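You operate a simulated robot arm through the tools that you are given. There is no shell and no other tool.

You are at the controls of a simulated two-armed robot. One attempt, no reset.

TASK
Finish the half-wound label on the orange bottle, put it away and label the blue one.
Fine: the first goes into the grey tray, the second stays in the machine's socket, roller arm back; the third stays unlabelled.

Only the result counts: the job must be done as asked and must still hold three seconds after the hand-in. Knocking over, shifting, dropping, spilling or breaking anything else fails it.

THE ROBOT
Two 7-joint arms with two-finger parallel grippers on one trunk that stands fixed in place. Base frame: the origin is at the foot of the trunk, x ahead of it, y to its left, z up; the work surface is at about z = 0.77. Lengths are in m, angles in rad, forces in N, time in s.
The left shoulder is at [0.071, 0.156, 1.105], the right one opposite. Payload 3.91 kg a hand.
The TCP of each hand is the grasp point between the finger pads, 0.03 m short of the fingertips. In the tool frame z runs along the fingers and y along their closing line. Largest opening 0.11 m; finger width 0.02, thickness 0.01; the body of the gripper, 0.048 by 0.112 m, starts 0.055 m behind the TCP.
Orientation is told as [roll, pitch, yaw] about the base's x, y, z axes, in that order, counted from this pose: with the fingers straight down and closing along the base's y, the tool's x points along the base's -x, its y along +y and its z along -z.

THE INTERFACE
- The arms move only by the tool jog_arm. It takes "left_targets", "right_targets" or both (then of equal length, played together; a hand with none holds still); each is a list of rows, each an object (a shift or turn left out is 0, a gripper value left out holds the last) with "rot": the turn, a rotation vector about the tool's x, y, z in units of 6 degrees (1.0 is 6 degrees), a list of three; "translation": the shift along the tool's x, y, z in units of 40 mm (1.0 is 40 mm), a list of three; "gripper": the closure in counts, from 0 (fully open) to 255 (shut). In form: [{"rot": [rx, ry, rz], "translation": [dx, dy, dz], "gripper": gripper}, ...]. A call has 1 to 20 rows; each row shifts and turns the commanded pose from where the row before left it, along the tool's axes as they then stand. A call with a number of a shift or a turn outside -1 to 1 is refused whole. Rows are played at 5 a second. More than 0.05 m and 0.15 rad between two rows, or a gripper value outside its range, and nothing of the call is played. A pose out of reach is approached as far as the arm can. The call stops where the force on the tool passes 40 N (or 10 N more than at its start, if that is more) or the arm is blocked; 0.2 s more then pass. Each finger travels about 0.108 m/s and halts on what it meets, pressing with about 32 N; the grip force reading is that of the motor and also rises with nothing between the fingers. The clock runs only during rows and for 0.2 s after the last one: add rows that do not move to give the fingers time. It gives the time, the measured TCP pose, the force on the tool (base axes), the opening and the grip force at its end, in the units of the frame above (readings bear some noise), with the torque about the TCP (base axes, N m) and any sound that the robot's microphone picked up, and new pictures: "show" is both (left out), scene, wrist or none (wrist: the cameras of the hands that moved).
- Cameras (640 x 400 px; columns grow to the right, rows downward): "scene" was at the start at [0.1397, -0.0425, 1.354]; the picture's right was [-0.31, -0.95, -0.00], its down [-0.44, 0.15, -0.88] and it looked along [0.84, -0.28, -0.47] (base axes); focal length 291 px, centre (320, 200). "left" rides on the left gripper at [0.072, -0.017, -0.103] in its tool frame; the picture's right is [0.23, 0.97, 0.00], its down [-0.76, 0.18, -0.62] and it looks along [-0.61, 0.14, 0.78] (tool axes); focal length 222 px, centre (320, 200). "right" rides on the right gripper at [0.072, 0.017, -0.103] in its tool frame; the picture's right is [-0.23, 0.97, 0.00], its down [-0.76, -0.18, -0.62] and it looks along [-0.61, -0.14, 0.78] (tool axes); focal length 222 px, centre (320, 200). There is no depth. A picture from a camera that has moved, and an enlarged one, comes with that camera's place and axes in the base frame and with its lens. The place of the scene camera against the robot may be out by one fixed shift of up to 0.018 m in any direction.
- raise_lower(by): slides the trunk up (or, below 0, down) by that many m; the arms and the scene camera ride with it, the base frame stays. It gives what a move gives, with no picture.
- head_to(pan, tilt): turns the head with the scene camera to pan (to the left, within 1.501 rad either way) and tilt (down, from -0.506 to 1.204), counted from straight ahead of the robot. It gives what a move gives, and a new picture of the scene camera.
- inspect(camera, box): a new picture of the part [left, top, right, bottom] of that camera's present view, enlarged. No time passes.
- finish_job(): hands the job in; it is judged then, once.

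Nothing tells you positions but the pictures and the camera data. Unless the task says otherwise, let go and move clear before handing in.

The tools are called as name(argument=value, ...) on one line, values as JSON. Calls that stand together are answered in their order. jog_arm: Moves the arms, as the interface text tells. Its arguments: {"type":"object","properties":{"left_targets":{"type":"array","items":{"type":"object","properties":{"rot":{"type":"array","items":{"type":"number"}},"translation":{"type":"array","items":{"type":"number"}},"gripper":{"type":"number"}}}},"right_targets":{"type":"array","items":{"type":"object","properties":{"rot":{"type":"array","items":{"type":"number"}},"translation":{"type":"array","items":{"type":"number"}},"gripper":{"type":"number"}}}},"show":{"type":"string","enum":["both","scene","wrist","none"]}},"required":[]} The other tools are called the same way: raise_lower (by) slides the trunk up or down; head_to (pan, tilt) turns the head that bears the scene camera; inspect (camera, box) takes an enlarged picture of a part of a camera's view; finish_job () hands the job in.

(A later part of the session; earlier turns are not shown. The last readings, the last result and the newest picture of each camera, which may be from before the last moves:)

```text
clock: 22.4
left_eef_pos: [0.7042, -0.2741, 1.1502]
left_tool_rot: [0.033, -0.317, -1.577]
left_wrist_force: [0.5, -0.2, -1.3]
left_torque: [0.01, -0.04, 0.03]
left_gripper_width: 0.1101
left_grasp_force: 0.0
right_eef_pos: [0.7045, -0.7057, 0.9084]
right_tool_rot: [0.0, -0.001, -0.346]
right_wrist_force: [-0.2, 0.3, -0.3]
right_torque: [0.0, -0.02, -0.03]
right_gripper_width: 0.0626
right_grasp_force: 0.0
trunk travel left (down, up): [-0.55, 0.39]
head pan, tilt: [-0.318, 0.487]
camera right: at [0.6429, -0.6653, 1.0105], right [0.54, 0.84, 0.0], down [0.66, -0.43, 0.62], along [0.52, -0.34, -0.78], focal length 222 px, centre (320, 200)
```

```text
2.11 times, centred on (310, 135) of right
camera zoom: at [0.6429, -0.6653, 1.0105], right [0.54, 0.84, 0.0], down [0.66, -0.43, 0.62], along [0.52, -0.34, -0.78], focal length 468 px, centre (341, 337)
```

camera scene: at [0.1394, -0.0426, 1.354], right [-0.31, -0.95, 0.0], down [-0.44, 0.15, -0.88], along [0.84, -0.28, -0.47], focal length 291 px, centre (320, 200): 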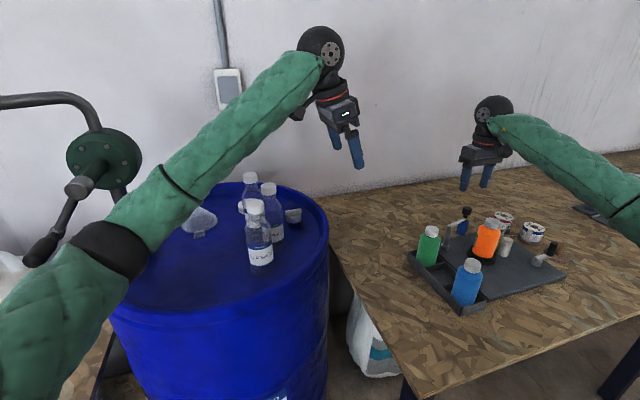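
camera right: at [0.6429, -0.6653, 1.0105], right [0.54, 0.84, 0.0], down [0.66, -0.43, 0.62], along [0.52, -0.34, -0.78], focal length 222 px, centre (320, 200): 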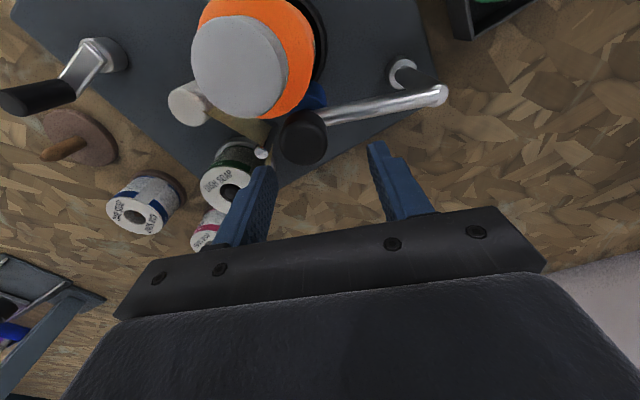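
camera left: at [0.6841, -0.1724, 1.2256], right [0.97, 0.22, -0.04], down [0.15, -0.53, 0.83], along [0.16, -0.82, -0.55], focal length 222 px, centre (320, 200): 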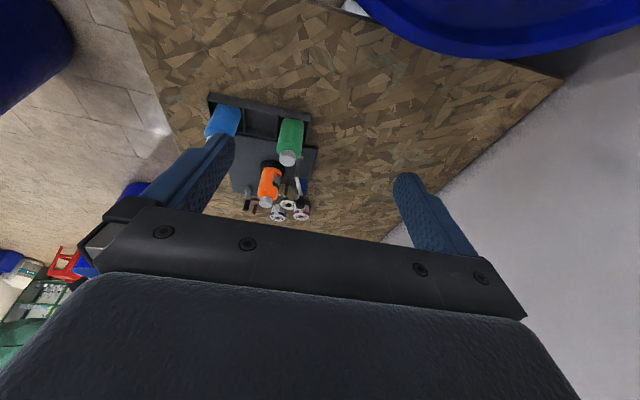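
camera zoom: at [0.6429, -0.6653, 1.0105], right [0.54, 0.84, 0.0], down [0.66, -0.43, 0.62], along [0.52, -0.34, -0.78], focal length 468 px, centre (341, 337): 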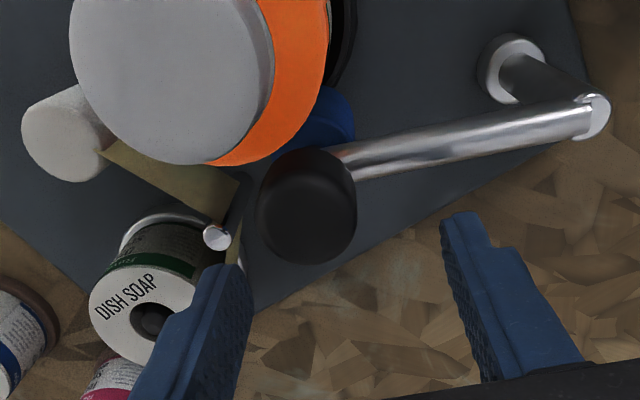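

jog_arm(right_targets=[{"translation": [0, 0, -0.8]}, {"translation": [0, 0, -0.8]}, {"translation": [0, 0, -0.6]}, {"rot": [0, 0, -0.83]}, {"rot": [0, 0, -0.83]}, {"rot": [0, 0, -0.83]}, {"rot": [0, 0, -0.83]}, {"translation": [0.71, -0.79, 0], "gripper": 139}, {"translation": [0.71, -0.79, 0]}, {"translation": [0.71, -0.79, 0]}, {"translation": [0.71, -0.79, 0]}, {"translation": [0.71, -0.79, 0]}, {}], show="both")

inspect(camera="left", box=[230, 140, 330, 240])

```text
clock: 24.5
left_eef_pos: [0.7029, -0.2746, 1.1507]
left_tool_rot: [0.035, -0.316, -1.578]
left_wrist_force: [-0.5, -0.4, 0.0]
left_torque: [0.03, -0.01, 0.02]
left_gripper_width: 0.1101
left_grasp_force: 0.0
right_eef_pos: [0.6299, -0.7549, 0.9449]
right_tool_rot: [0.01, 0.077, -0.011]
right_wrist_force: [2.3, -0.7, 16.6]
right_torque: [0.61, -0.21, -0.13]
right_gripper_width: 0.0497
right_grasp_force: 0.0
right hand out of reach, approached as far as the arm can: row 9, 10
trunk travel left (down, up): [-0.55, 0.39]
head pan, tilt: [-0.318, 0.487]
stopped in row 10 (right hand): the force on the tool passed its limit at 107 N (the readings are from after the stop); the commanded pose is now the measured one
camera scene: at [0.138, -0.0426, 1.3541], right [-0.31, -0.95, 0.0], down [-0.44, 0.15, -0.88], along [0.84, -0.28, -0.47], focal length 291 px, centre (320, 200)
camera right: at [0.5656, -0.7387, 1.0537], right [0.24, 0.97, -0.01], down [0.8, -0.19, 0.56], along [0.54, -0.14, -0.83], focal length 222 px, centre (320, 200)
```

scene: 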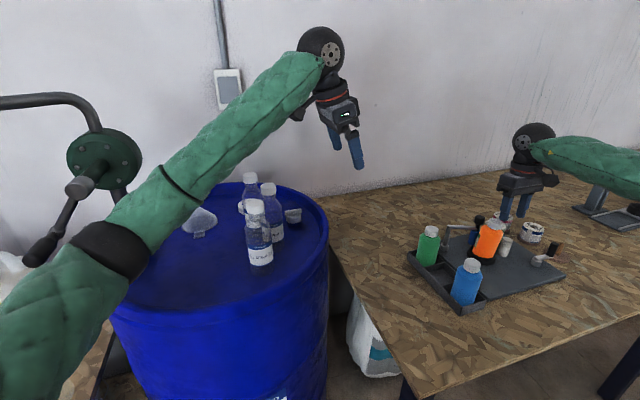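
right: 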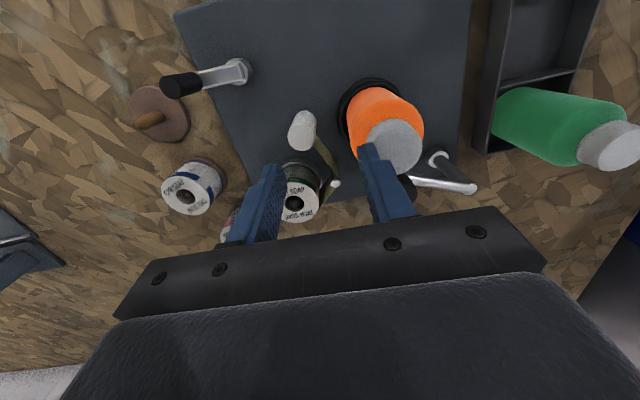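

```text
4.00 times, centred on (280, 190) of left
camera zoom: at [0.6829, -0.1724, 1.2255], right [0.97, 0.22, -0.04], down [0.15, -0.53, 0.83], along [0.16, -0.82, -0.55], focal length 888 px, centre (480, 240)
```

zoom: 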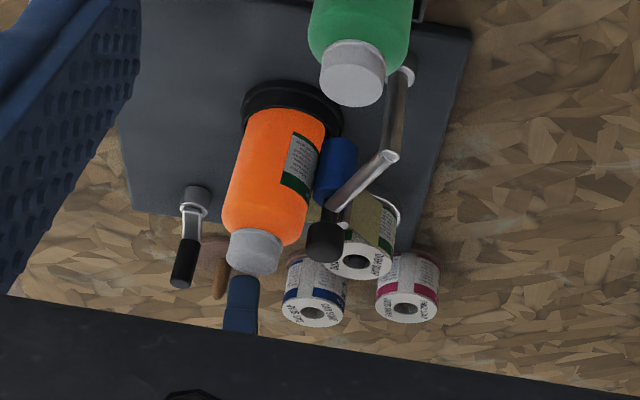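

The right hand sagged when it ran out of reach and its finger pushed the orange cap, so the bottle may be leaning a little. I lift straight off before anything else and check.

jog_arm(right_targets=[{"translation": [0, 0, -0.5]}, {"translation": [0, 0, -0.5]}, {}], show="both")

inspect(camera="left", box=[230, 140, 330, 240])

inspect(camera="scene", box=[400, 190, 580, 310])

```text
clock: 25.3
left_eef_pos: [0.7042, -0.2727, 1.1486]
left_tool_rot: [0.031, -0.314, -1.579]
left_wrist_force: [-0.1, 0.3, -0.8]
left_torque: [0.01, -0.03, 0.02]
left_gripper_width: 0.1102
left_grasp_force: 0.0
right_eef_pos: [0.6331, -0.7548, 0.9834]
right_tool_rot: [0.01, 0.08, -0.012]
right_wrist_force: [-0.4, 0.1, 0.1]
right_torque: [0.0, -0.02, 0.01]
right_gripper_width: 0.05
right_grasp_force: 0.0
trunk travel left (down, up): [-0.55, 0.39]
head pan, tilt: [-0.318, 0.487]
camera scene: at [0.1394, -0.0427, 1.3539], right [-0.31, -0.95, 0.0], down [-0.44, 0.15, -0.88], along [0.84, -0.28, -0.47], focal length 291 px, centre (320, 200)
camera right: at [0.5693, -0.7386, 1.0926], right [0.24, 0.97, -0.01], down [0.81, -0.19, 0.56], along [0.54, -0.14, -0.83], focal length 222 px, centre (320, 200)
```

scene: 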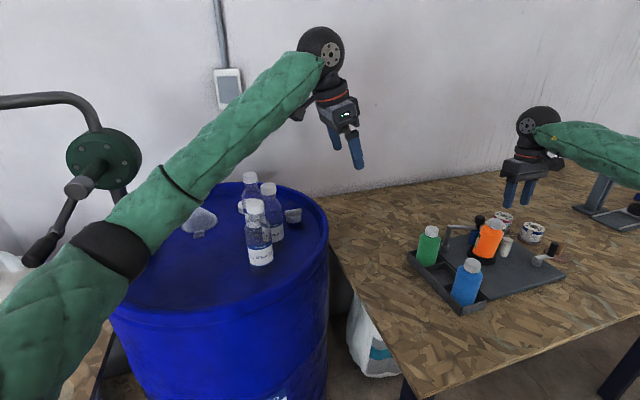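
right: 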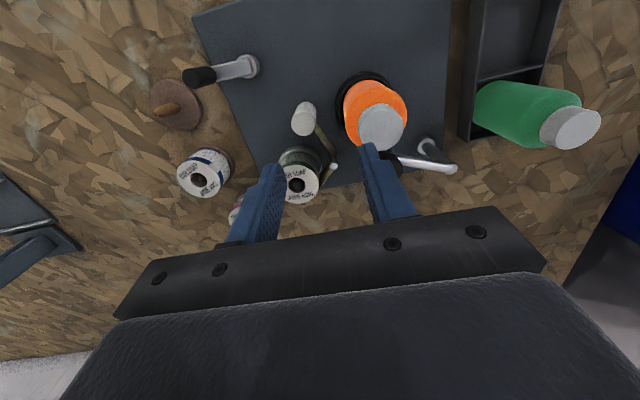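

```text
4.00 times, centred on (280, 190) of left
camera zoom: at [0.6843, -0.1725, 1.2247], right [0.97, 0.22, -0.04], down [0.15, -0.53, 0.83], along [0.16, -0.82, -0.55], focal length 888 px, centre (480, 240)
```

zoom: 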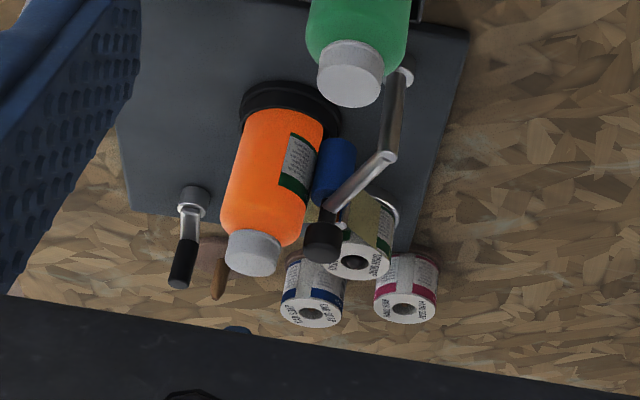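

```text
3.33 times, centred on (490, 250) of scene
camera zoom: at [0.1394, -0.0427, 1.3539], right [-0.31, -0.95, 0.0], down [-0.44, 0.15, -0.88], along [0.84, -0.28, -0.47], focal length 969 px, centre (-247, 33)
```

zoom: 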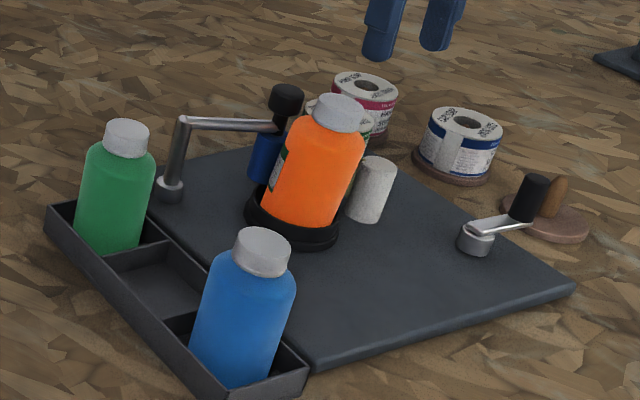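

jog_arm(right_targets=[{"translation": [0, 0, -0.5], "rot": [0, -0.4, 0]}, {"translation": [0, 0.4, 0], "rot": [0, -0.37, 0]}, {"translation": [0, 0.4, 0]}, {"translation": [0, 0.4, 0]}, {}], show="wrist")

```text
clock: 26.5
left_eef_pos: [0.7049, -0.2745, 1.1493]
left_tool_rot: [0.033, -0.318, -1.577]
left_wrist_force: [0.7, 0.6, -0.3]
left_torque: [-0.02, 0.0, -0.02]
left_gripper_width: 0.1098
left_grasp_force: 0.1
right_eef_pos: [0.6347, -0.7076, 1.0045]
right_tool_rot: [0.009, 0.0, -0.014]
right_wrist_force: [-0.3, 0.4, -0.1]
right_torque: [0.01, 0.01, 0.02]
right_gripper_width: 0.0503
right_grasp_force: 0.1
trunk travel left (down, up): [-0.55, 0.39]
head pan, tilt: [-0.318, 0.487]
camera right: at [0.5625, -0.6912, 1.1077], right [0.24, 0.97, 0.01], down [0.76, -0.19, 0.62], along [0.61, -0.14, -0.78], focal length 222 px, centre (320, 200)
```

right: 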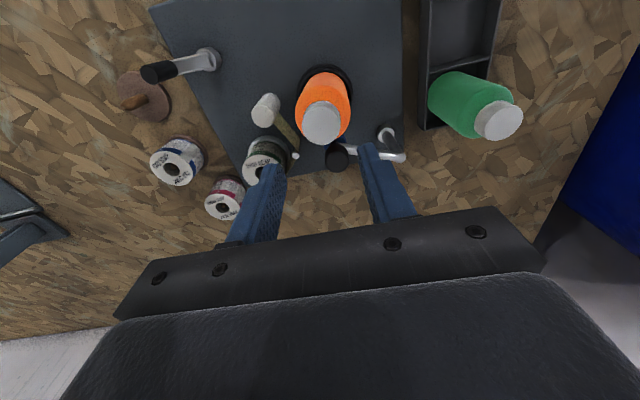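

jog_arm(right_targets=[{"translation": [0.07, 0.07, 0.7], "gripper": 115}, {"translation": [0, 0, 0.7]}, {"translation": [0, 0, 0.7]}, {}], show="wrist")

```text
clock: 27.5
left_eef_pos: [0.7032, -0.2746, 1.1505]
left_tool_rot: [0.031, -0.316, -1.578]
left_wrist_force: [0.0, -0.1, 0.2]
left_torque: [-0.03, 0.0, 0.03]
left_gripper_width: 0.1098
left_grasp_force: 0.0
right_eef_pos: [0.6329, -0.7044, 0.9207]
right_tool_rot: [0.008, 0.0, -0.011]
right_wrist_force: [0.6, 0.2, -0.2]
right_torque: [0.02, 0.02, 0.01]
right_gripper_width: 0.0603
right_grasp_force: 0.1
trunk travel left (down, up): [-0.55, 0.39]
head pan, tilt: [-0.318, 0.487]
camera right: at [0.5601, -0.6875, 1.0231], right [0.24, 0.97, 0.01], down [0.76, -0.19, 0.62], along [0.61, -0.14, -0.78], focal length 222 px, centre (320, 200)
```

right: 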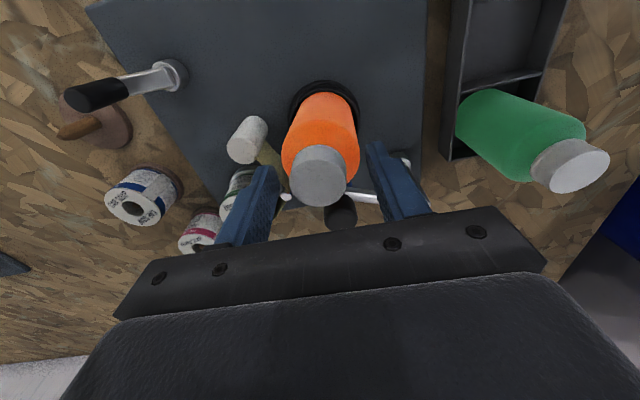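

jog_arm(right_targets=[{"gripper": 160}, {"gripper": 255}, {}, {}], show="wrist")

```text
clock: 28.5
left_eef_pos: [0.7041, -0.2714, 1.1504]
left_tool_rot: [0.032, -0.317, -1.577]
left_wrist_force: [-0.2, 0.2, 0.2]
left_torque: [0.02, -0.02, 0.01]
left_gripper_width: 0.1098
left_grasp_force: 0.0
right_eef_pos: [0.6343, -0.7032, 0.9234]
right_tool_rot: [0.008, -0.004, -0.011]
right_wrist_force: [11.7, 6.3, 23.9]
right_torque: [0.45, -1.0, 0.05]
right_gripper_width: 0.0337
right_grasp_force: 32.0
trunk travel left (down, up): [-0.55, 0.39]
head pan, tilt: [-0.318, 0.487]
camera right: at [0.5602, -0.686, 1.0254], right [0.24, 0.97, 0.01], down [0.76, -0.19, 0.62], along [0.61, -0.14, -0.78], focal length 222 px, centre (320, 200)
```

right: 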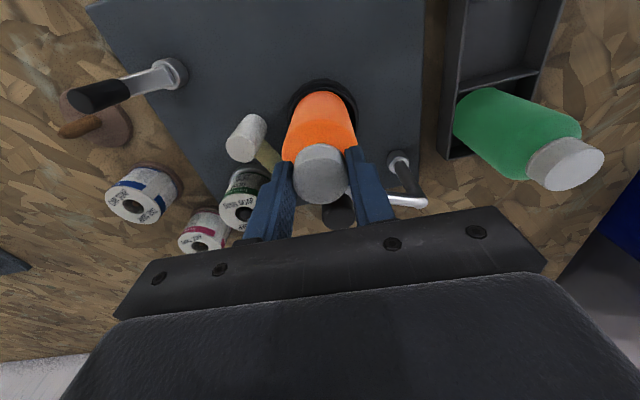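

jog_arm(right_targets=[{"translation": [0, 0, -0.08]}, {"translation": [-0.08, 0.04, 0]}, {"translation": [-0.08, 0.04, 0]}, {}], show="wrist")

inspect(camera="left", box=[230, 140, 330, 240])

inspect(camera="scene", box=[400, 190, 580, 310])

```text
clock: 29.5
left_eef_pos: [0.7046, -0.2717, 1.1502]
left_tool_rot: [0.031, -0.317, -1.574]
left_wrist_force: [-0.6, 0.5, 0.8]
left_torque: [0.02, 0.0, -0.04]
left_gripper_width: 0.1099
left_grasp_force: 0.1
right_eef_pos: [0.6401, -0.7014, 0.9217]
right_tool_rot: [0.009, 0.0, -0.011]
right_wrist_force: [-2.7, -7.0, 6.0]
right_torque: [-0.84, 0.32, 0.03]
right_gripper_width: 0.0339
right_grasp_force: 31.6
trunk travel left (down, up): [-0.55, 0.39]
head pan, tilt: [-0.318, 0.487]
camera right: at [0.5671, -0.6845, 1.0252], right [0.24, 0.97, 0.01], down [0.76, -0.19, 0.62], along [0.61, -0.14, -0.78], focal length 222 px, centre (320, 200)
```

right: 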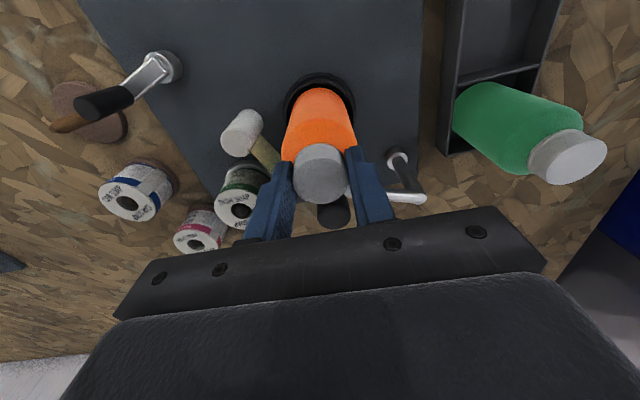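

```text
4.00 times, centred on (280, 190) of left
camera zoom: at [0.6843, -0.1716, 1.2248], right [0.97, 0.22, -0.04], down [0.16, -0.53, 0.83], along [0.16, -0.82, -0.55], focal length 888 px, centre (480, 240)
```

zoom: 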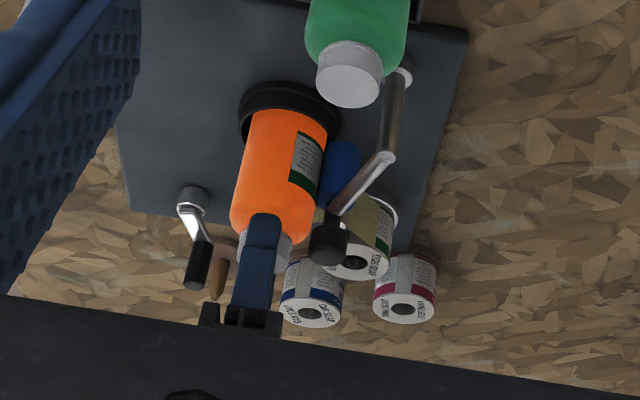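

```text
3.33 times, centred on (490, 250) of scene
camera zoom: at [0.1391, -0.0428, 1.3539], right [-0.31, -0.95, 0.0], down [-0.44, 0.15, -0.88], along [0.84, -0.28, -0.47], focal length 969 px, centre (-247, 33)
```

zoom: 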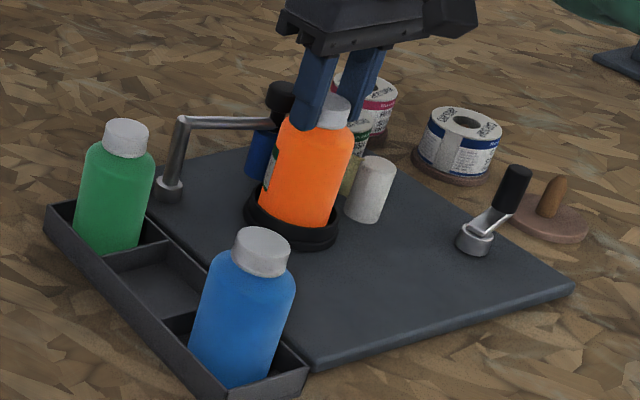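

jog_arm(right_targets=[{"translation": [0, 0, 0.06]}, {"translation": [0, 0, 0.06]}, {"translation": [0, 0, -0.06]}, {"gripper": 110}, {}, {}], show="wrist")

inspect(camera="left", box=[230, 140, 330, 240])

inspect(camera="scene", box=[400, 190, 580, 310])

```text
clock: 30.9
left_eef_pos: [0.7042, -0.2733, 1.1487]
left_tool_rot: [0.032, -0.315, -1.576]
left_wrist_force: [0.2, -0.2, -0.1]
left_torque: [0.02, -0.06, 0.01]
left_gripper_width: 0.1102
left_grasp_force: 0.2
right_eef_pos: [0.6405, -0.7011, 0.9207]
right_tool_rot: [0.01, -0.001, -0.012]
right_wrist_force: [1.1, 0.2, 0.7]
right_torque: [0.0, 0.01, 0.03]
right_gripper_width: 0.0627
right_grasp_force: 0.1
trunk travel left (down, up): [-0.55, 0.39]
head pan, tilt: [-0.318, 0.487]
camera right: at [0.5671, -0.6851, 1.0232], right [0.24, 0.97, 0.01], down [0.76, -0.19, 0.62], along [0.61, -0.14, -0.78], focal length 222 px, centre (320, 200)
```

right: 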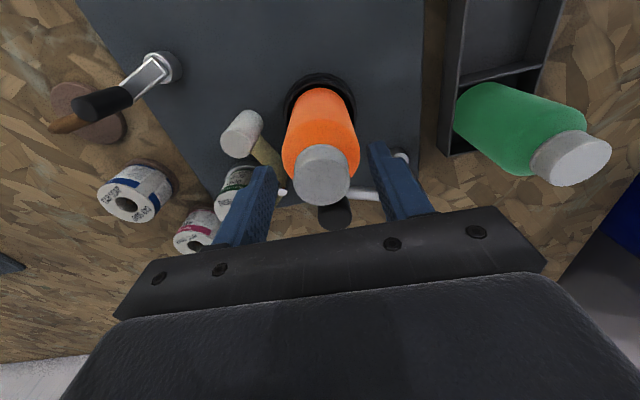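

```text
4.00 times, centred on (280, 190) of left
camera zoom: at [0.6845, -0.1726, 1.2245], right [0.97, 0.22, -0.04], down [0.15, -0.53, 0.83], along [0.16, -0.82, -0.55], focal length 888 px, centre (480, 240)
```

zoom: 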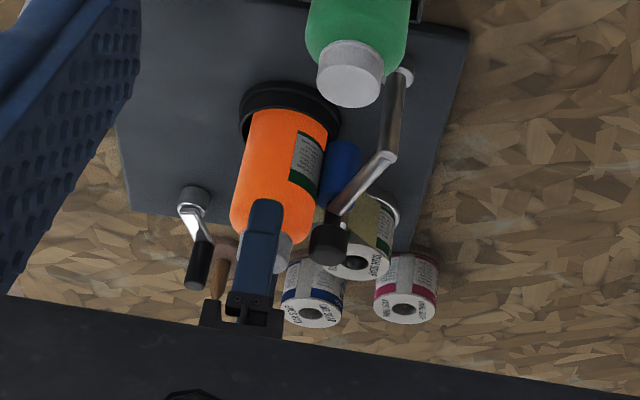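

```text
3.33 times, centred on (490, 250) of scene
camera zoom: at [0.1397, -0.0428, 1.3538], right [-0.31, -0.95, 0.0], down [-0.45, 0.15, -0.88], along [0.84, -0.28, -0.47], focal length 969 px, centre (-247, 33)
```

zoom: 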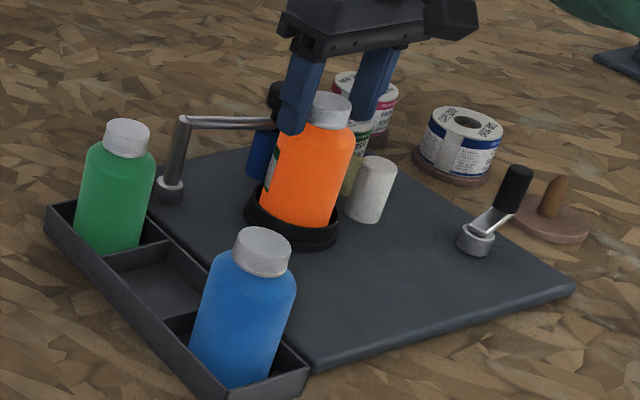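

Bottle is upright again. Now I go up and back, turn the wrist to suit the right-hand side, then approach the crank handle, now near (0.574, -0.864).

jog_arm(right_targets=[{"translation": [0, 0, -0.8]}, {"translation": [0, 0, -0.8]}, {"translation": [0, 0, -0.6]}, {"translation": [0.8, 0, 0]}, {"translation": [0.8, 0, 0]}, {"translation": [0.8, 0, 0]}, {"translation": [0.8, 0, 0]}, {"rot": [0, 0, 1]}, {"rot": [0, 0, 1]}, {"rot": [0, 0, 1]}, {"rot": [0, 0, 1]}, {"rot": [0, 0, 1]}, {"rot": [0, 0, 1]}, {"rot": [0, 0, 1]}, {}], show="wrist")

```text
clock: 34.1
left_eef_pos: [0.7044, -0.2743, 1.1495]
left_tool_rot: [0.032, -0.317, -1.577]
left_wrist_force: [0.0, 0.4, 0.0]
left_torque: [-0.01, 0.01, 0.01]
left_gripper_width: 0.11
left_grasp_force: 0.2
right_eef_pos: [0.5114, -0.7016, 1.0082]
right_tool_rot: [0.007, 0.005, -0.746]
right_wrist_force: [-0.7, -0.1, -0.8]
right_torque: [-0.02, 0.02, -0.01]
right_gripper_width: 0.0625
right_grasp_force: 0.1
trunk travel left (down, up): [-0.55, 0.39]
head pan, tilt: [-0.318, 0.487]
camera right: at [0.4689, -0.6406, 1.1117], right [0.83, 0.56, 0.01], down [0.44, -0.65, 0.62], along [0.35, -0.51, -0.79], focal length 222 px, centre (320, 200)
```

right: 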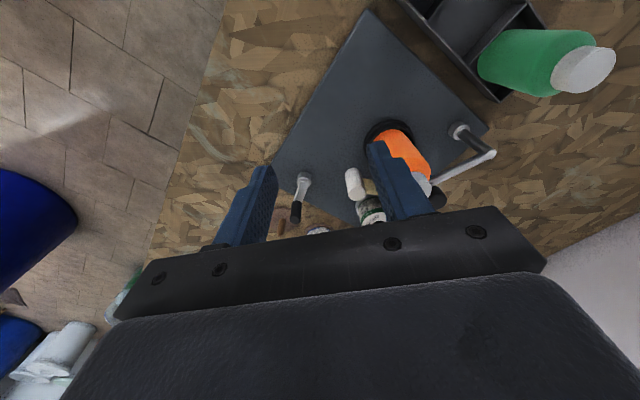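

jog_arm(right_targets=[{"translation": [-0.78, -0.384, 0], "gripper": 139}, {"translation": [-0.78, -0.384, 0]}, {"translation": [-0.78, -0.384, 0]}, {"translation": [-0.78, -0.384, 0]}, {"translation": [-0.78, -0.384, 0]}, {"translation": [0, 0, 0.8]}, {"translation": [0, 0, 0.8]}, {}], show="wrist")

inspect(camera="left", box=[230, 140, 330, 240])

```text
clock: 35.9
left_eef_pos: [0.7034, -0.2731, 1.1505]
left_tool_rot: [0.031, -0.315, -1.579]
left_wrist_force: [-0.9, -0.3, 0.7]
left_torque: [0.03, -0.04, 0.01]
left_gripper_width: 0.1101
left_grasp_force: 0.0
right_eef_pos: [0.5741, -0.8619, 0.9436]
right_tool_rot: [0.006, 0.004, -0.744]
right_wrist_force: [-0.3, 0.3, 0.4]
right_torque: [-0.03, -0.01, -0.01]
right_gripper_width: 0.0499
right_grasp_force: 0.1
trunk travel left (down, up): [-0.55, 0.39]
head pan, tilt: [-0.318, 0.487]
camera right: at [0.5316, -0.8011, 1.0467], right [0.83, 0.56, 0.01], down [0.44, -0.65, 0.62], along [0.35, -0.51, -0.79], focal length 222 px, centre (320, 200)
```

right: 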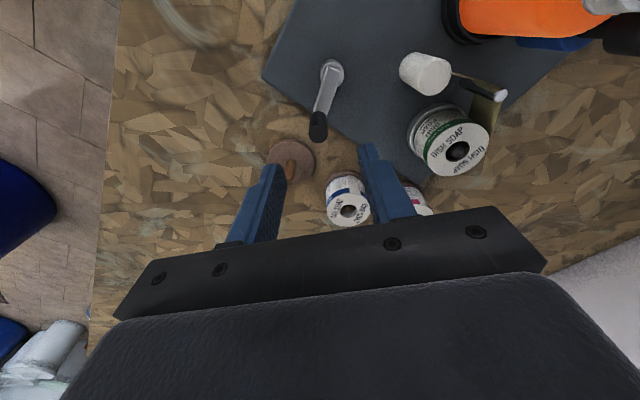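

```text
4.00 times, centred on (280, 190) of left
camera zoom: at [0.684, -0.1722, 1.2249], right [0.97, 0.22, -0.04], down [0.15, -0.53, 0.83], along [0.16, -0.82, -0.55], focal length 888 px, centre (480, 240)
```

zoom: 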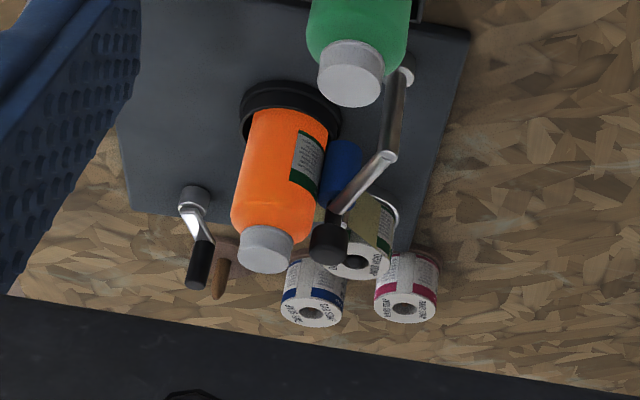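

jog_arm(right_targets=[{"translation": [0, 0, 0.8]}, {"translation": [0, 0, 0.8]}, {"translation": [0, 0, 0.8]}, {}], show="wrist")

```text
clock: 36.9
left_eef_pos: [0.7046, -0.2732, 1.1496]
left_tool_rot: [0.033, -0.315, -1.576]
left_wrist_force: [0.0, 0.0, 0.2]
left_torque: [-0.02, 0.03, -0.01]
left_gripper_width: 0.11
left_grasp_force: 0.1
right_eef_pos: [0.5744, -0.8608, 0.8471]
right_tool_rot: [0.006, 0.005, -0.744]
right_wrist_force: [0.5, 0.2, -0.8]
right_torque: [-0.01, -0.04, 0.02]
right_gripper_width: 0.0501
right_grasp_force: 0.2
trunk travel left (down, up): [-0.55, 0.39]
head pan, tilt: [-0.318, 0.487]
camera right: at [0.5318, -0.8007, 0.9502], right [0.83, 0.56, 0.01], down [0.44, -0.65, 0.62], along [0.35, -0.51, -0.79], focal length 222 px, centre (320, 200)
```

right: 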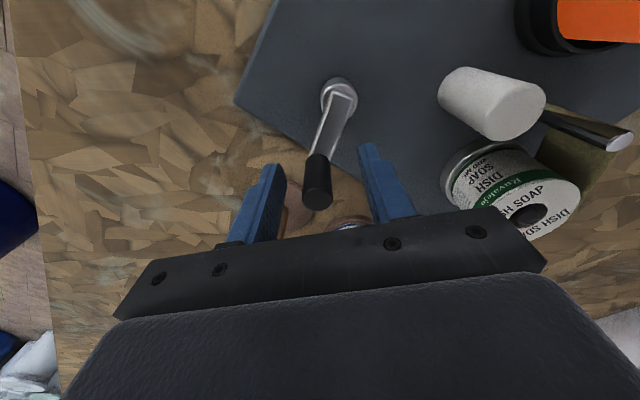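

jog_arm(right_targets=[{"gripper": 200}, {"gripper": 255}, {}, {}], show="wrist")

```text
clock: 37.9
left_eef_pos: [0.704, -0.2747, 1.1491]
left_tool_rot: [0.032, -0.316, -1.577]
left_wrist_force: [-0.6, 0.0, 0.3]
left_torque: [0.01, 0.04, 0.01]
left_gripper_width: 0.1099
left_grasp_force: 0.1
right_eef_pos: [0.5746, -0.8628, 0.8454]
right_tool_rot: [0.007, 0.008, -0.746]
right_wrist_force: [0.5, -9.7, -1.5]
right_torque: [-1.32, 0.4, 0.08]
right_gripper_width: 0.0176
right_grasp_force: 44.7
trunk travel left (down, up): [-0.55, 0.39]
head pan, tilt: [-0.318, 0.487]
camera right: at [0.532, -0.8019, 0.9492], right [0.83, 0.56, 0.01], down [0.44, -0.65, 0.62], along [0.35, -0.51, -0.79], focal length 222 px, centre (320, 200)
```

right: 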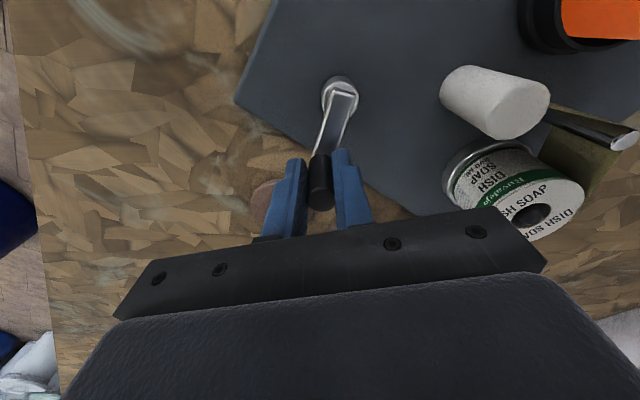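

jog_arm(right_targets=[{"translation": [-0.1055, 0.2438, 0]}, {"translation": [-0.0388, 0.2629, 0]}, {}], show="wrist")

inspect(camera="left", box=[230, 140, 330, 240])

```text
clock: 38.7
left_eef_pos: [0.7044, -0.274, 1.149]
left_tool_rot: [0.031, -0.316, -1.575]
left_wrist_force: [-0.1, 0.4, -0.4]
left_torque: [-0.01, -0.01, -0.01]
left_gripper_width: 0.11
left_grasp_force: 0.1
right_eef_pos: [0.5926, -0.8507, 0.8469]
right_tool_rot: [0.007, 0.007, -0.743]
right_wrist_force: [-2.9, -6.0, -4.5]
right_torque: [-1.48, 0.5, 0.25]
right_gripper_width: 0.017
right_grasp_force: 44.8
trunk travel left (down, up): [-0.55, 0.39]
head pan, tilt: [-0.318, 0.487]
camera right: at [0.5499, -0.7908, 0.9496], right [0.83, 0.56, 0.01], down [0.44, -0.65, 0.62], along [0.35, -0.51, -0.79], focal length 222 px, centre (320, 200)
```

right: 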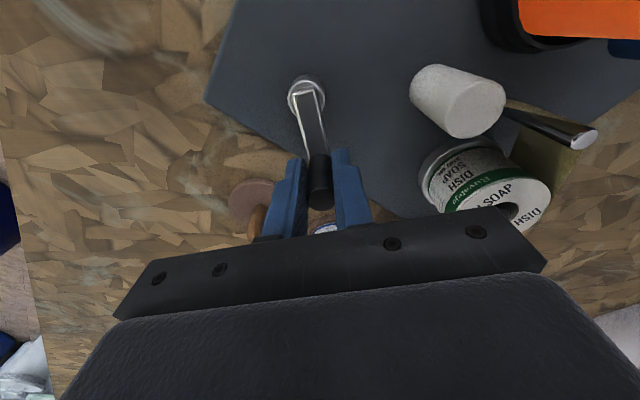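

```text
4.00 times, centred on (280, 190) of left
camera zoom: at [0.6845, -0.173, 1.2244], right [0.97, 0.22, -0.04], down [0.15, -0.53, 0.83], along [0.16, -0.82, -0.55], focal length 888 px, centre (480, 240)
```

zoom: 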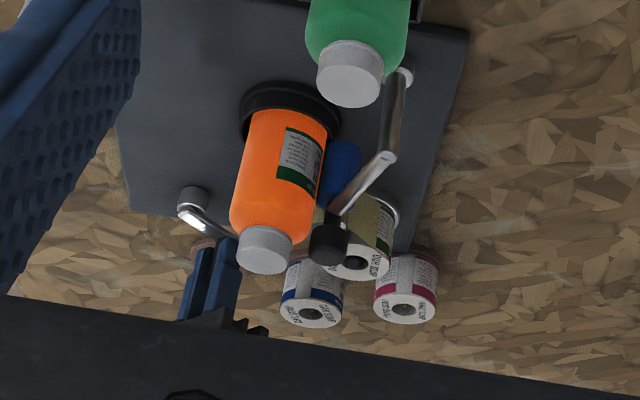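

jog_arm(right_targets=[{"translation": [0.0305, 0.2639, 0]}, {"translation": [0.0978, 0.247, 0]}, {"translation": [0.1584, 0.2133, 0]}, {"translation": [0.2082, 0.165, 0]}, {"translation": [0.2439, 0.1055, 0]}, {"translation": [0.2629, 0.0388, 0]}, {}], show="wrist")

inspect(camera="left", box=[230, 140, 330, 240])

inspect(camera="scene", box=[400, 190, 580, 310])

```text
clock: 40.3
left_eef_pos: [0.7043, -0.274, 1.1485]
left_tool_rot: [0.032, -0.315, -1.577]
left_wrist_force: [0.2, 0.2, -0.8]
left_torque: [-0.02, 0.0, 0.0]
left_gripper_width: 0.1102
left_grasp_force: 0.1
right_eef_pos: [0.5906, -0.7932, 0.8482]
right_tool_rot: [0.01, 0.007, -0.744]
right_wrist_force: [4.1, -4.2, -3.3]
right_torque: [-1.16, 0.31, 0.22]
right_gripper_width: 0.018
right_grasp_force: 45.1
trunk travel left (down, up): [-0.55, 0.39]
head pan, tilt: [-0.318, 0.487]
camera right: at [0.5492, -0.733, 0.951], right [0.83, 0.56, 0.01], down [0.44, -0.65, 0.62], along [0.35, -0.51, -0.79], focal length 222 px, centre (320, 200)
```

right: 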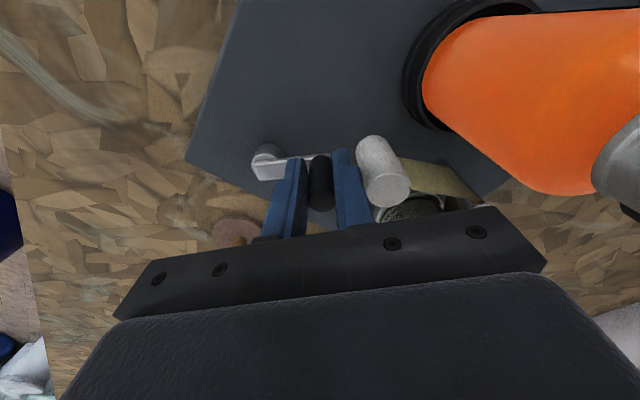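

```text
4.00 times, centred on (280, 190) of left
camera zoom: at [0.685, -0.1727, 1.2243], right [0.97, 0.22, -0.04], down [0.16, -0.53, 0.83], along [0.16, -0.82, -0.55], focal length 888 px, centre (480, 240)
```

zoom: 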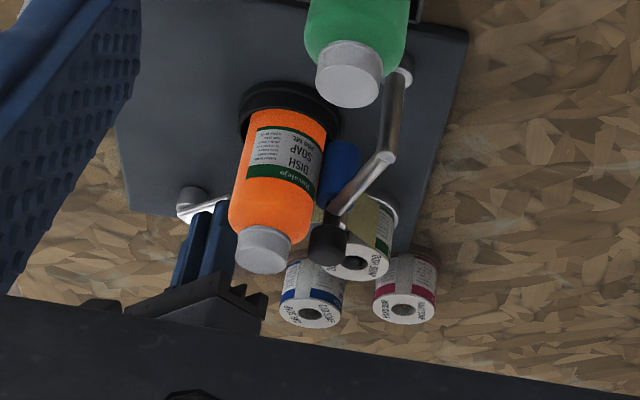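

```text
3.33 times, centred on (490, 250) of scene
camera zoom: at [0.1402, -0.0432, 1.3539], right [-0.31, -0.95, 0.0], down [-0.45, 0.15, -0.88], along [0.84, -0.28, -0.47], focal length 969 px, centre (-247, 33)
```

zoom: 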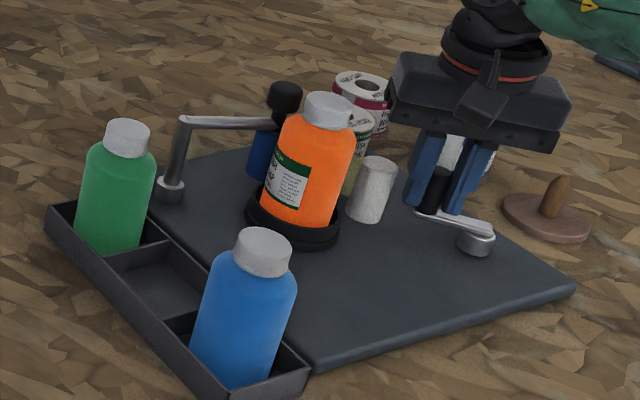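

jog_arm(right_targets=[{"translation": [0.2639, -0.0305, 0]}, {"translation": [0.247, -0.0978, 0]}, {"translation": [0.2133, -0.1584, 0]}, {"translation": [0.165, -0.2082, 0]}, {}], show="wrist")

inspect(camera="left", box=[230, 140, 330, 240])

inspect(camera="scene", box=[400, 190, 580, 310])

```text
clock: 41.2
left_eef_pos: [0.7025, -0.2731, 1.1505]
left_tool_rot: [0.03, -0.318, -1.579]
left_wrist_force: [-0.5, -0.3, 0.3]
left_torque: [-0.01, -0.02, -0.02]
left_gripper_width: 0.1101
left_grasp_force: 0.1
right_eef_pos: [0.558, -0.7744, 0.8476]
right_tool_rot: [0.015, 0.012, -0.738]
right_wrist_force: [-1.1, 37.0, 6.3]
right_torque: [-0.53, 1.59, 0.21]
right_gripper_width: 0.0162
right_grasp_force: 45.3
trunk travel left (down, up): [-0.55, 0.39]
head pan, tilt: [-0.318, 0.487]
stopped in row 4 (right hand): the force on the tool passed its limit at 51 N (the readings are from after the stop); the commanded pose is now the measured one
camera right: at [0.5154, -0.7159, 0.9516], right [0.82, 0.57, 0.01], down [0.44, -0.66, 0.61], along [0.35, -0.5, -0.79], focal length 222 px, centre (320, 200)
```

right: 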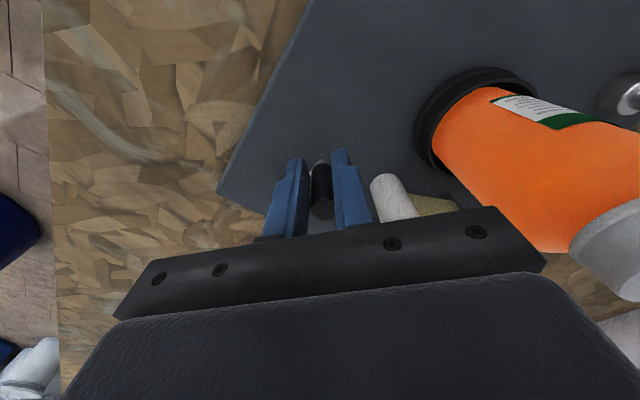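

```text
4.00 times, centred on (280, 190) of left
camera zoom: at [0.683, -0.1721, 1.2253], right [0.98, 0.22, -0.04], down [0.15, -0.53, 0.83], along [0.16, -0.82, -0.55], focal length 888 px, centre (480, 240)
```

zoom: 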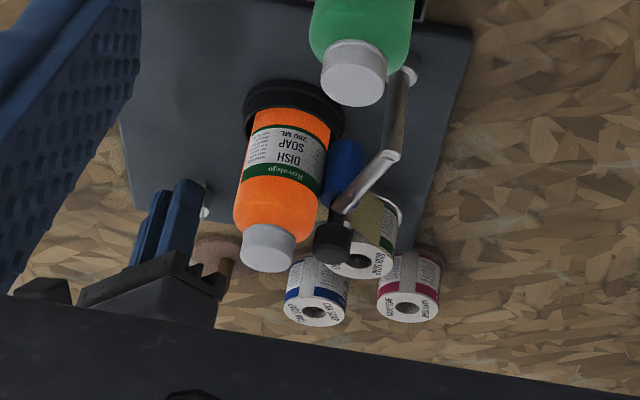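

```text
3.33 times, centred on (490, 250) of scene
camera zoom: at [0.1387, -0.0407, 1.3541], right [-0.31, -0.95, 0.0], down [-0.44, 0.15, -0.88], along [0.84, -0.28, -0.47], focal length 969 px, centre (-247, 33)
```

zoom: 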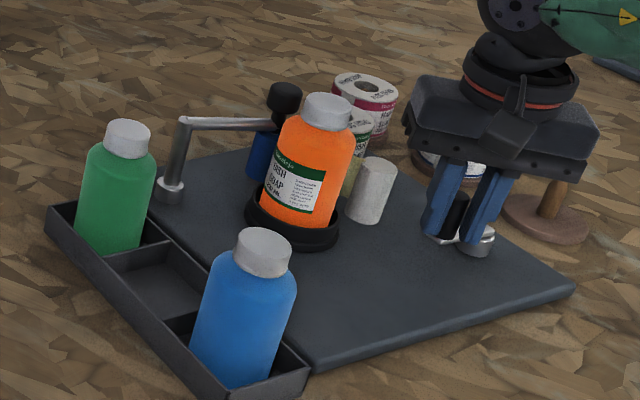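

inspect(camera="right", box=[380, 50, 640, 240])

inspect(camera="left", box=[270, 155, 325, 210])

inspect(camera="right", box=[240, 140, 420, 250])

```text
2.11 times, centred on (510, 145) of right
camera zoom: at [0.5154, -0.7159, 0.9516], right [0.82, 0.57, 0.01], down [0.44, -0.66, 0.61], along [0.35, -0.5, -0.79], focal length 468 px, centre (-80, 316)
```

zoom: 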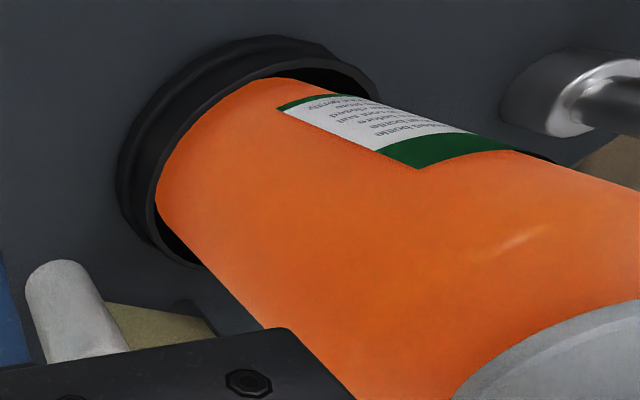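

```text
7.27 times, centred on (298, 182) of left
camera zoom: at [0.683, -0.1721, 1.2253], right [0.98, 0.22, -0.04], down [0.15, -0.53, 0.83], along [0.16, -0.82, -0.55], focal length 1615 px, centre (484, 327)
```

zoom: 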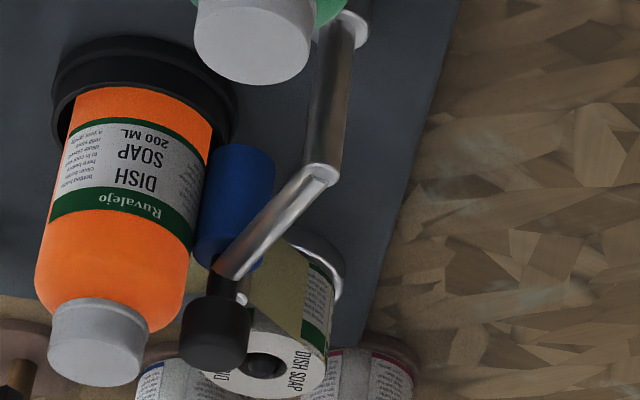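

```text
3.56 times, centred on (330, 195) of right
camera zoom: at [0.5154, -0.7159, 0.9516], right [0.82, 0.57, 0.01], down [0.44, -0.66, 0.61], along [0.35, -0.5, -0.79], focal length 790 px, centre (284, 218)
```

zoom: 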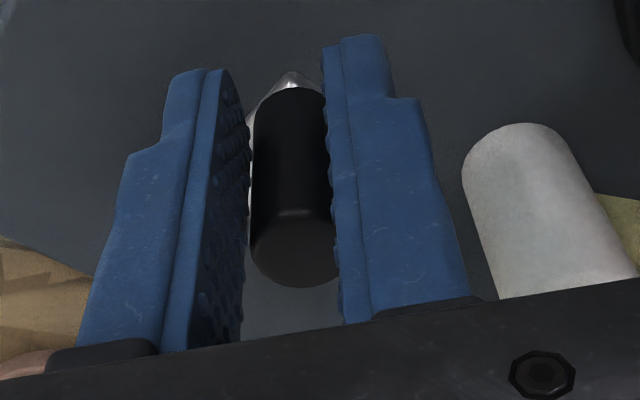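

jog_arm(right_targets=[{"gripper": 185}, {}, {"translation": [-0.2, 0, 0]}, {}], show="wrist")

inspect(camera="right", box=[240, 140, 420, 250])

inspect(camera="scene", box=[460, 200, 580, 280])

```text
clock: 42.2
left_eef_pos: [0.7032, -0.2739, 1.1492]
left_tool_rot: [0.031, -0.317, -1.578]
left_wrist_force: [-0.4, 0.1, 0.7]
left_torque: [-0.01, 0.03, 0.03]
left_gripper_width: 0.1103
left_grasp_force: 0.1
right_eef_pos: [0.565, -0.7841, 0.846]
right_tool_rot: [0.012, 0.01, -0.742]
right_wrist_force: [-0.3, -0.7, -0.8]
right_torque: [-0.01, -0.02, 0.0]
right_gripper_width: 0.0305
right_grasp_force: 0.1
trunk travel left (down, up): [-0.55, 0.39]
head pan, tilt: [-0.318, 0.487]
camera right: at [0.5221, -0.7249, 0.9502], right [0.83, 0.56, 0.01], down [0.44, -0.66, 0.61], along [0.35, -0.5, -0.79], focal length 222 px, centre (320, 200)
```

right: 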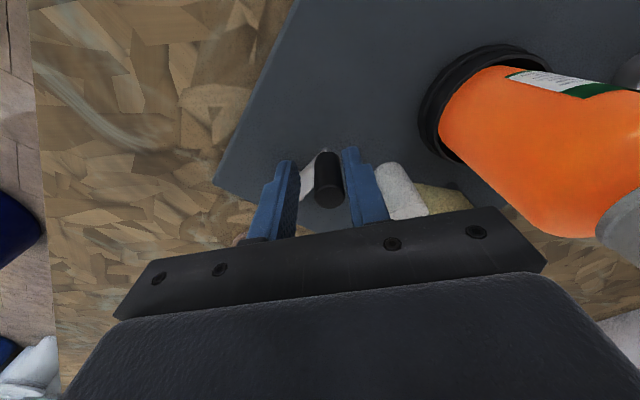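

```text
3.56 times, centred on (330, 195) of right
camera zoom: at [0.5221, -0.7249, 0.9502], right [0.83, 0.56, 0.01], down [0.44, -0.66, 0.61], along [0.35, -0.5, -0.79], focal length 790 px, centre (284, 218)
```

zoom: 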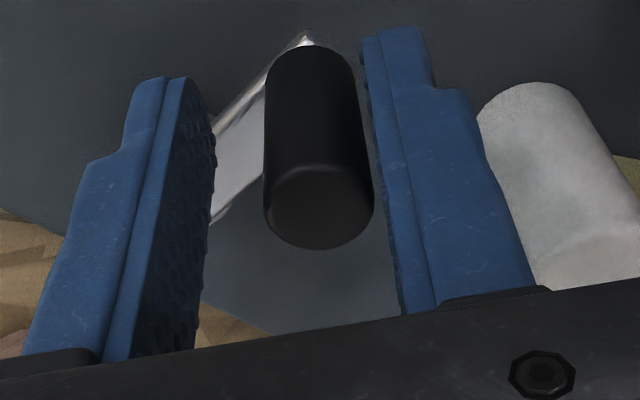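

```text
5.00 times, centred on (520, 240) of scene
camera zoom: at [0.1393, -0.0424, 1.354], right [-0.31, -0.95, 0.0], down [-0.44, 0.15, -0.88], along [0.84, -0.28, -0.47], focal length 1453 px, centre (-680, 0)
```

zoom: 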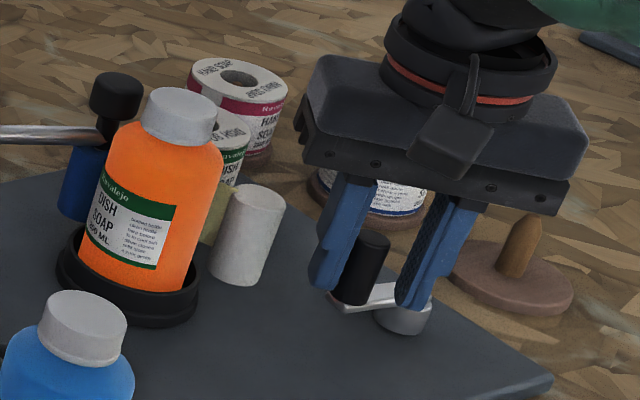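

jog_arm(right_targets=[{"translation": [0, 0.1, 0], "gripper": 220}, {"gripper": 255}, {}, {"translation": [0.1, -0.093, 0]}, {"translation": [0.1, -0.093, 0]}, {}], show="wrist")

inspect(camera="scene", box=[460, 200, 580, 280])

```text
clock: 43.6
left_eef_pos: [0.7041, -0.2741, 1.1483]
left_tool_rot: [0.032, -0.315, -1.577]
left_wrist_force: [0.4, 0.2, -1.1]
left_torque: [0.0, -0.02, -0.04]
left_gripper_width: 0.1101
left_grasp_force: 0.0
right_eef_pos: [0.5554, -0.7805, 0.8463]
right_tool_rot: [0.013, 0.01, -0.742]
right_wrist_force: [0.6, 1.5, 0.4]
right_torque: [-1.42, 0.5, 0.03]
right_gripper_width: 0.0176
right_grasp_force: 44.9
trunk travel left (down, up): [-0.55, 0.39]
head pan, tilt: [-0.318, 0.487]
camera right: at [0.5135, -0.7213, 0.9501], right [0.83, 0.56, 0.01], down [0.44, -0.66, 0.61], along [0.35, -0.5, -0.79], focal length 222 px, centre (320, 200)
```

right: 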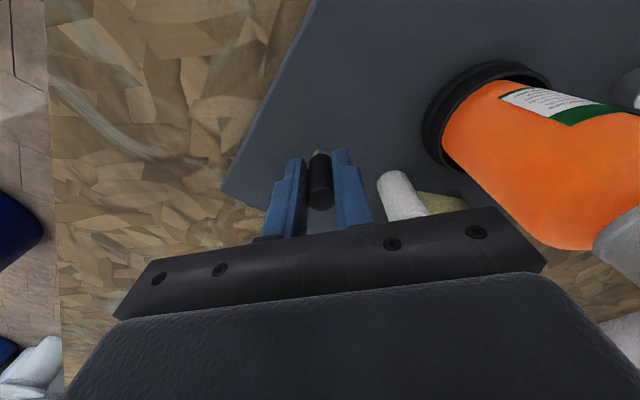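

```text
5.00 times, centred on (520, 240) of scene
camera zoom: at [0.1397, -0.0425, 1.3539], right [-0.31, -0.95, 0.0], down [-0.45, 0.15, -0.88], along [0.84, -0.28, -0.47], focal length 1453 px, centre (-680, 0)
```

zoom: 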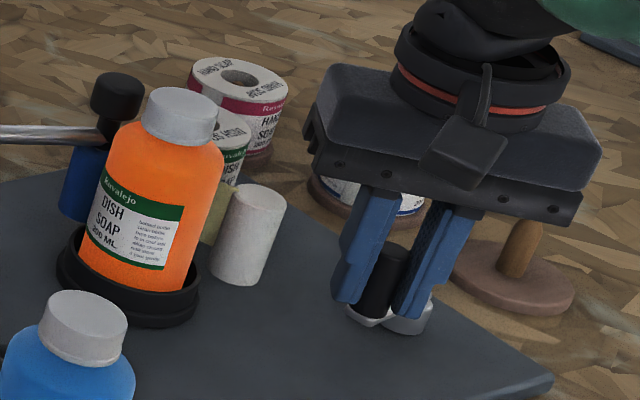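

jog_arm(right_targets=[{"translation": [0.1428, -0.2303, 0]}, {"translation": [0.0783, -0.2594, 0]}, {"translation": [0.0085, -0.2709, 0]}, {}], show="wrist")

inspect(camera="scene", box=[460, 200, 580, 280])

inspect(camera="left", box=[270, 155, 325, 210])

```text
clock: 44.6
left_eef_pos: [0.7034, -0.2738, 1.1506]
left_tool_rot: [0.031, -0.318, -1.578]
left_wrist_force: [-0.2, -1.0, -0.2]
left_torque: [-0.02, 0.02, 0.0]
left_gripper_width: 0.1101
left_grasp_force: 0.1
right_eef_pos: [0.5293, -0.7978, 0.8472]
right_tool_rot: [0.012, 0.01, -0.742]
right_wrist_force: [1.7, 15.0, 0.9]
right_torque: [-1.44, 0.2, 0.57]
right_gripper_width: 0.0176
right_grasp_force: 44.7
trunk travel left (down, up): [-0.55, 0.39]
head pan, tilt: [-0.318, 0.487]
camera right: at [0.4868, -0.7372, 0.95], right [0.82, 0.57, 0.01], down [0.44, -0.66, 0.61], along [0.35, -0.5, -0.79], focal length 222 px, centre (320, 200)
```

right: 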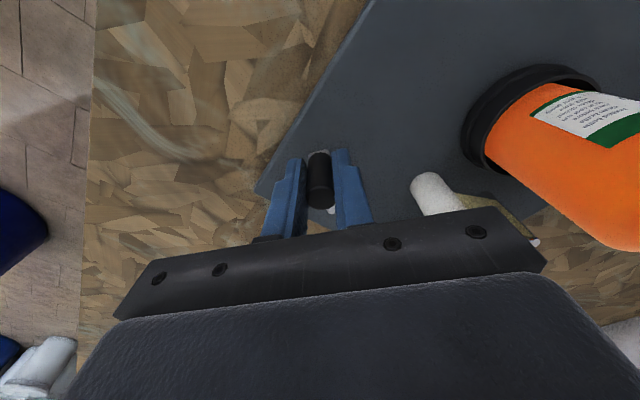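

```text
5.00 times, centred on (520, 240) of scene
camera zoom: at [0.1395, -0.0415, 1.354], right [-0.31, -0.95, 0.0], down [-0.44, 0.15, -0.88], along [0.84, -0.28, -0.47], focal length 1453 px, centre (-680, 0)
```

zoom: 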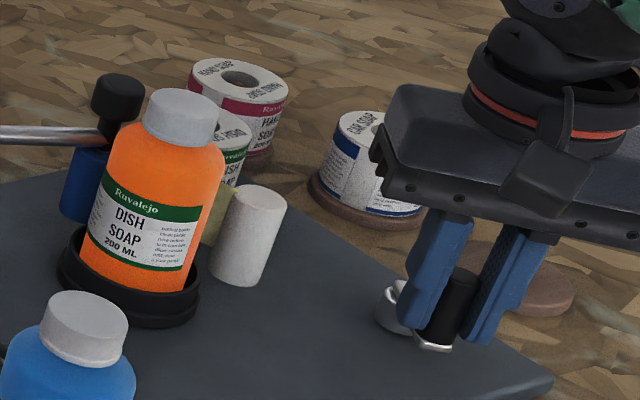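

```text
7.27 times, centred on (298, 182) of left
camera zoom: at [0.684, -0.1725, 1.2247], right [0.97, 0.22, -0.04], down [0.15, -0.53, 0.83], along [0.16, -0.82, -0.55], focal length 1615 px, centre (484, 327)
```

zoom: 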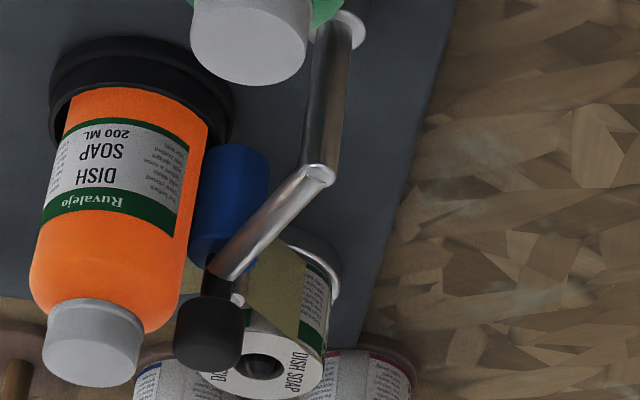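

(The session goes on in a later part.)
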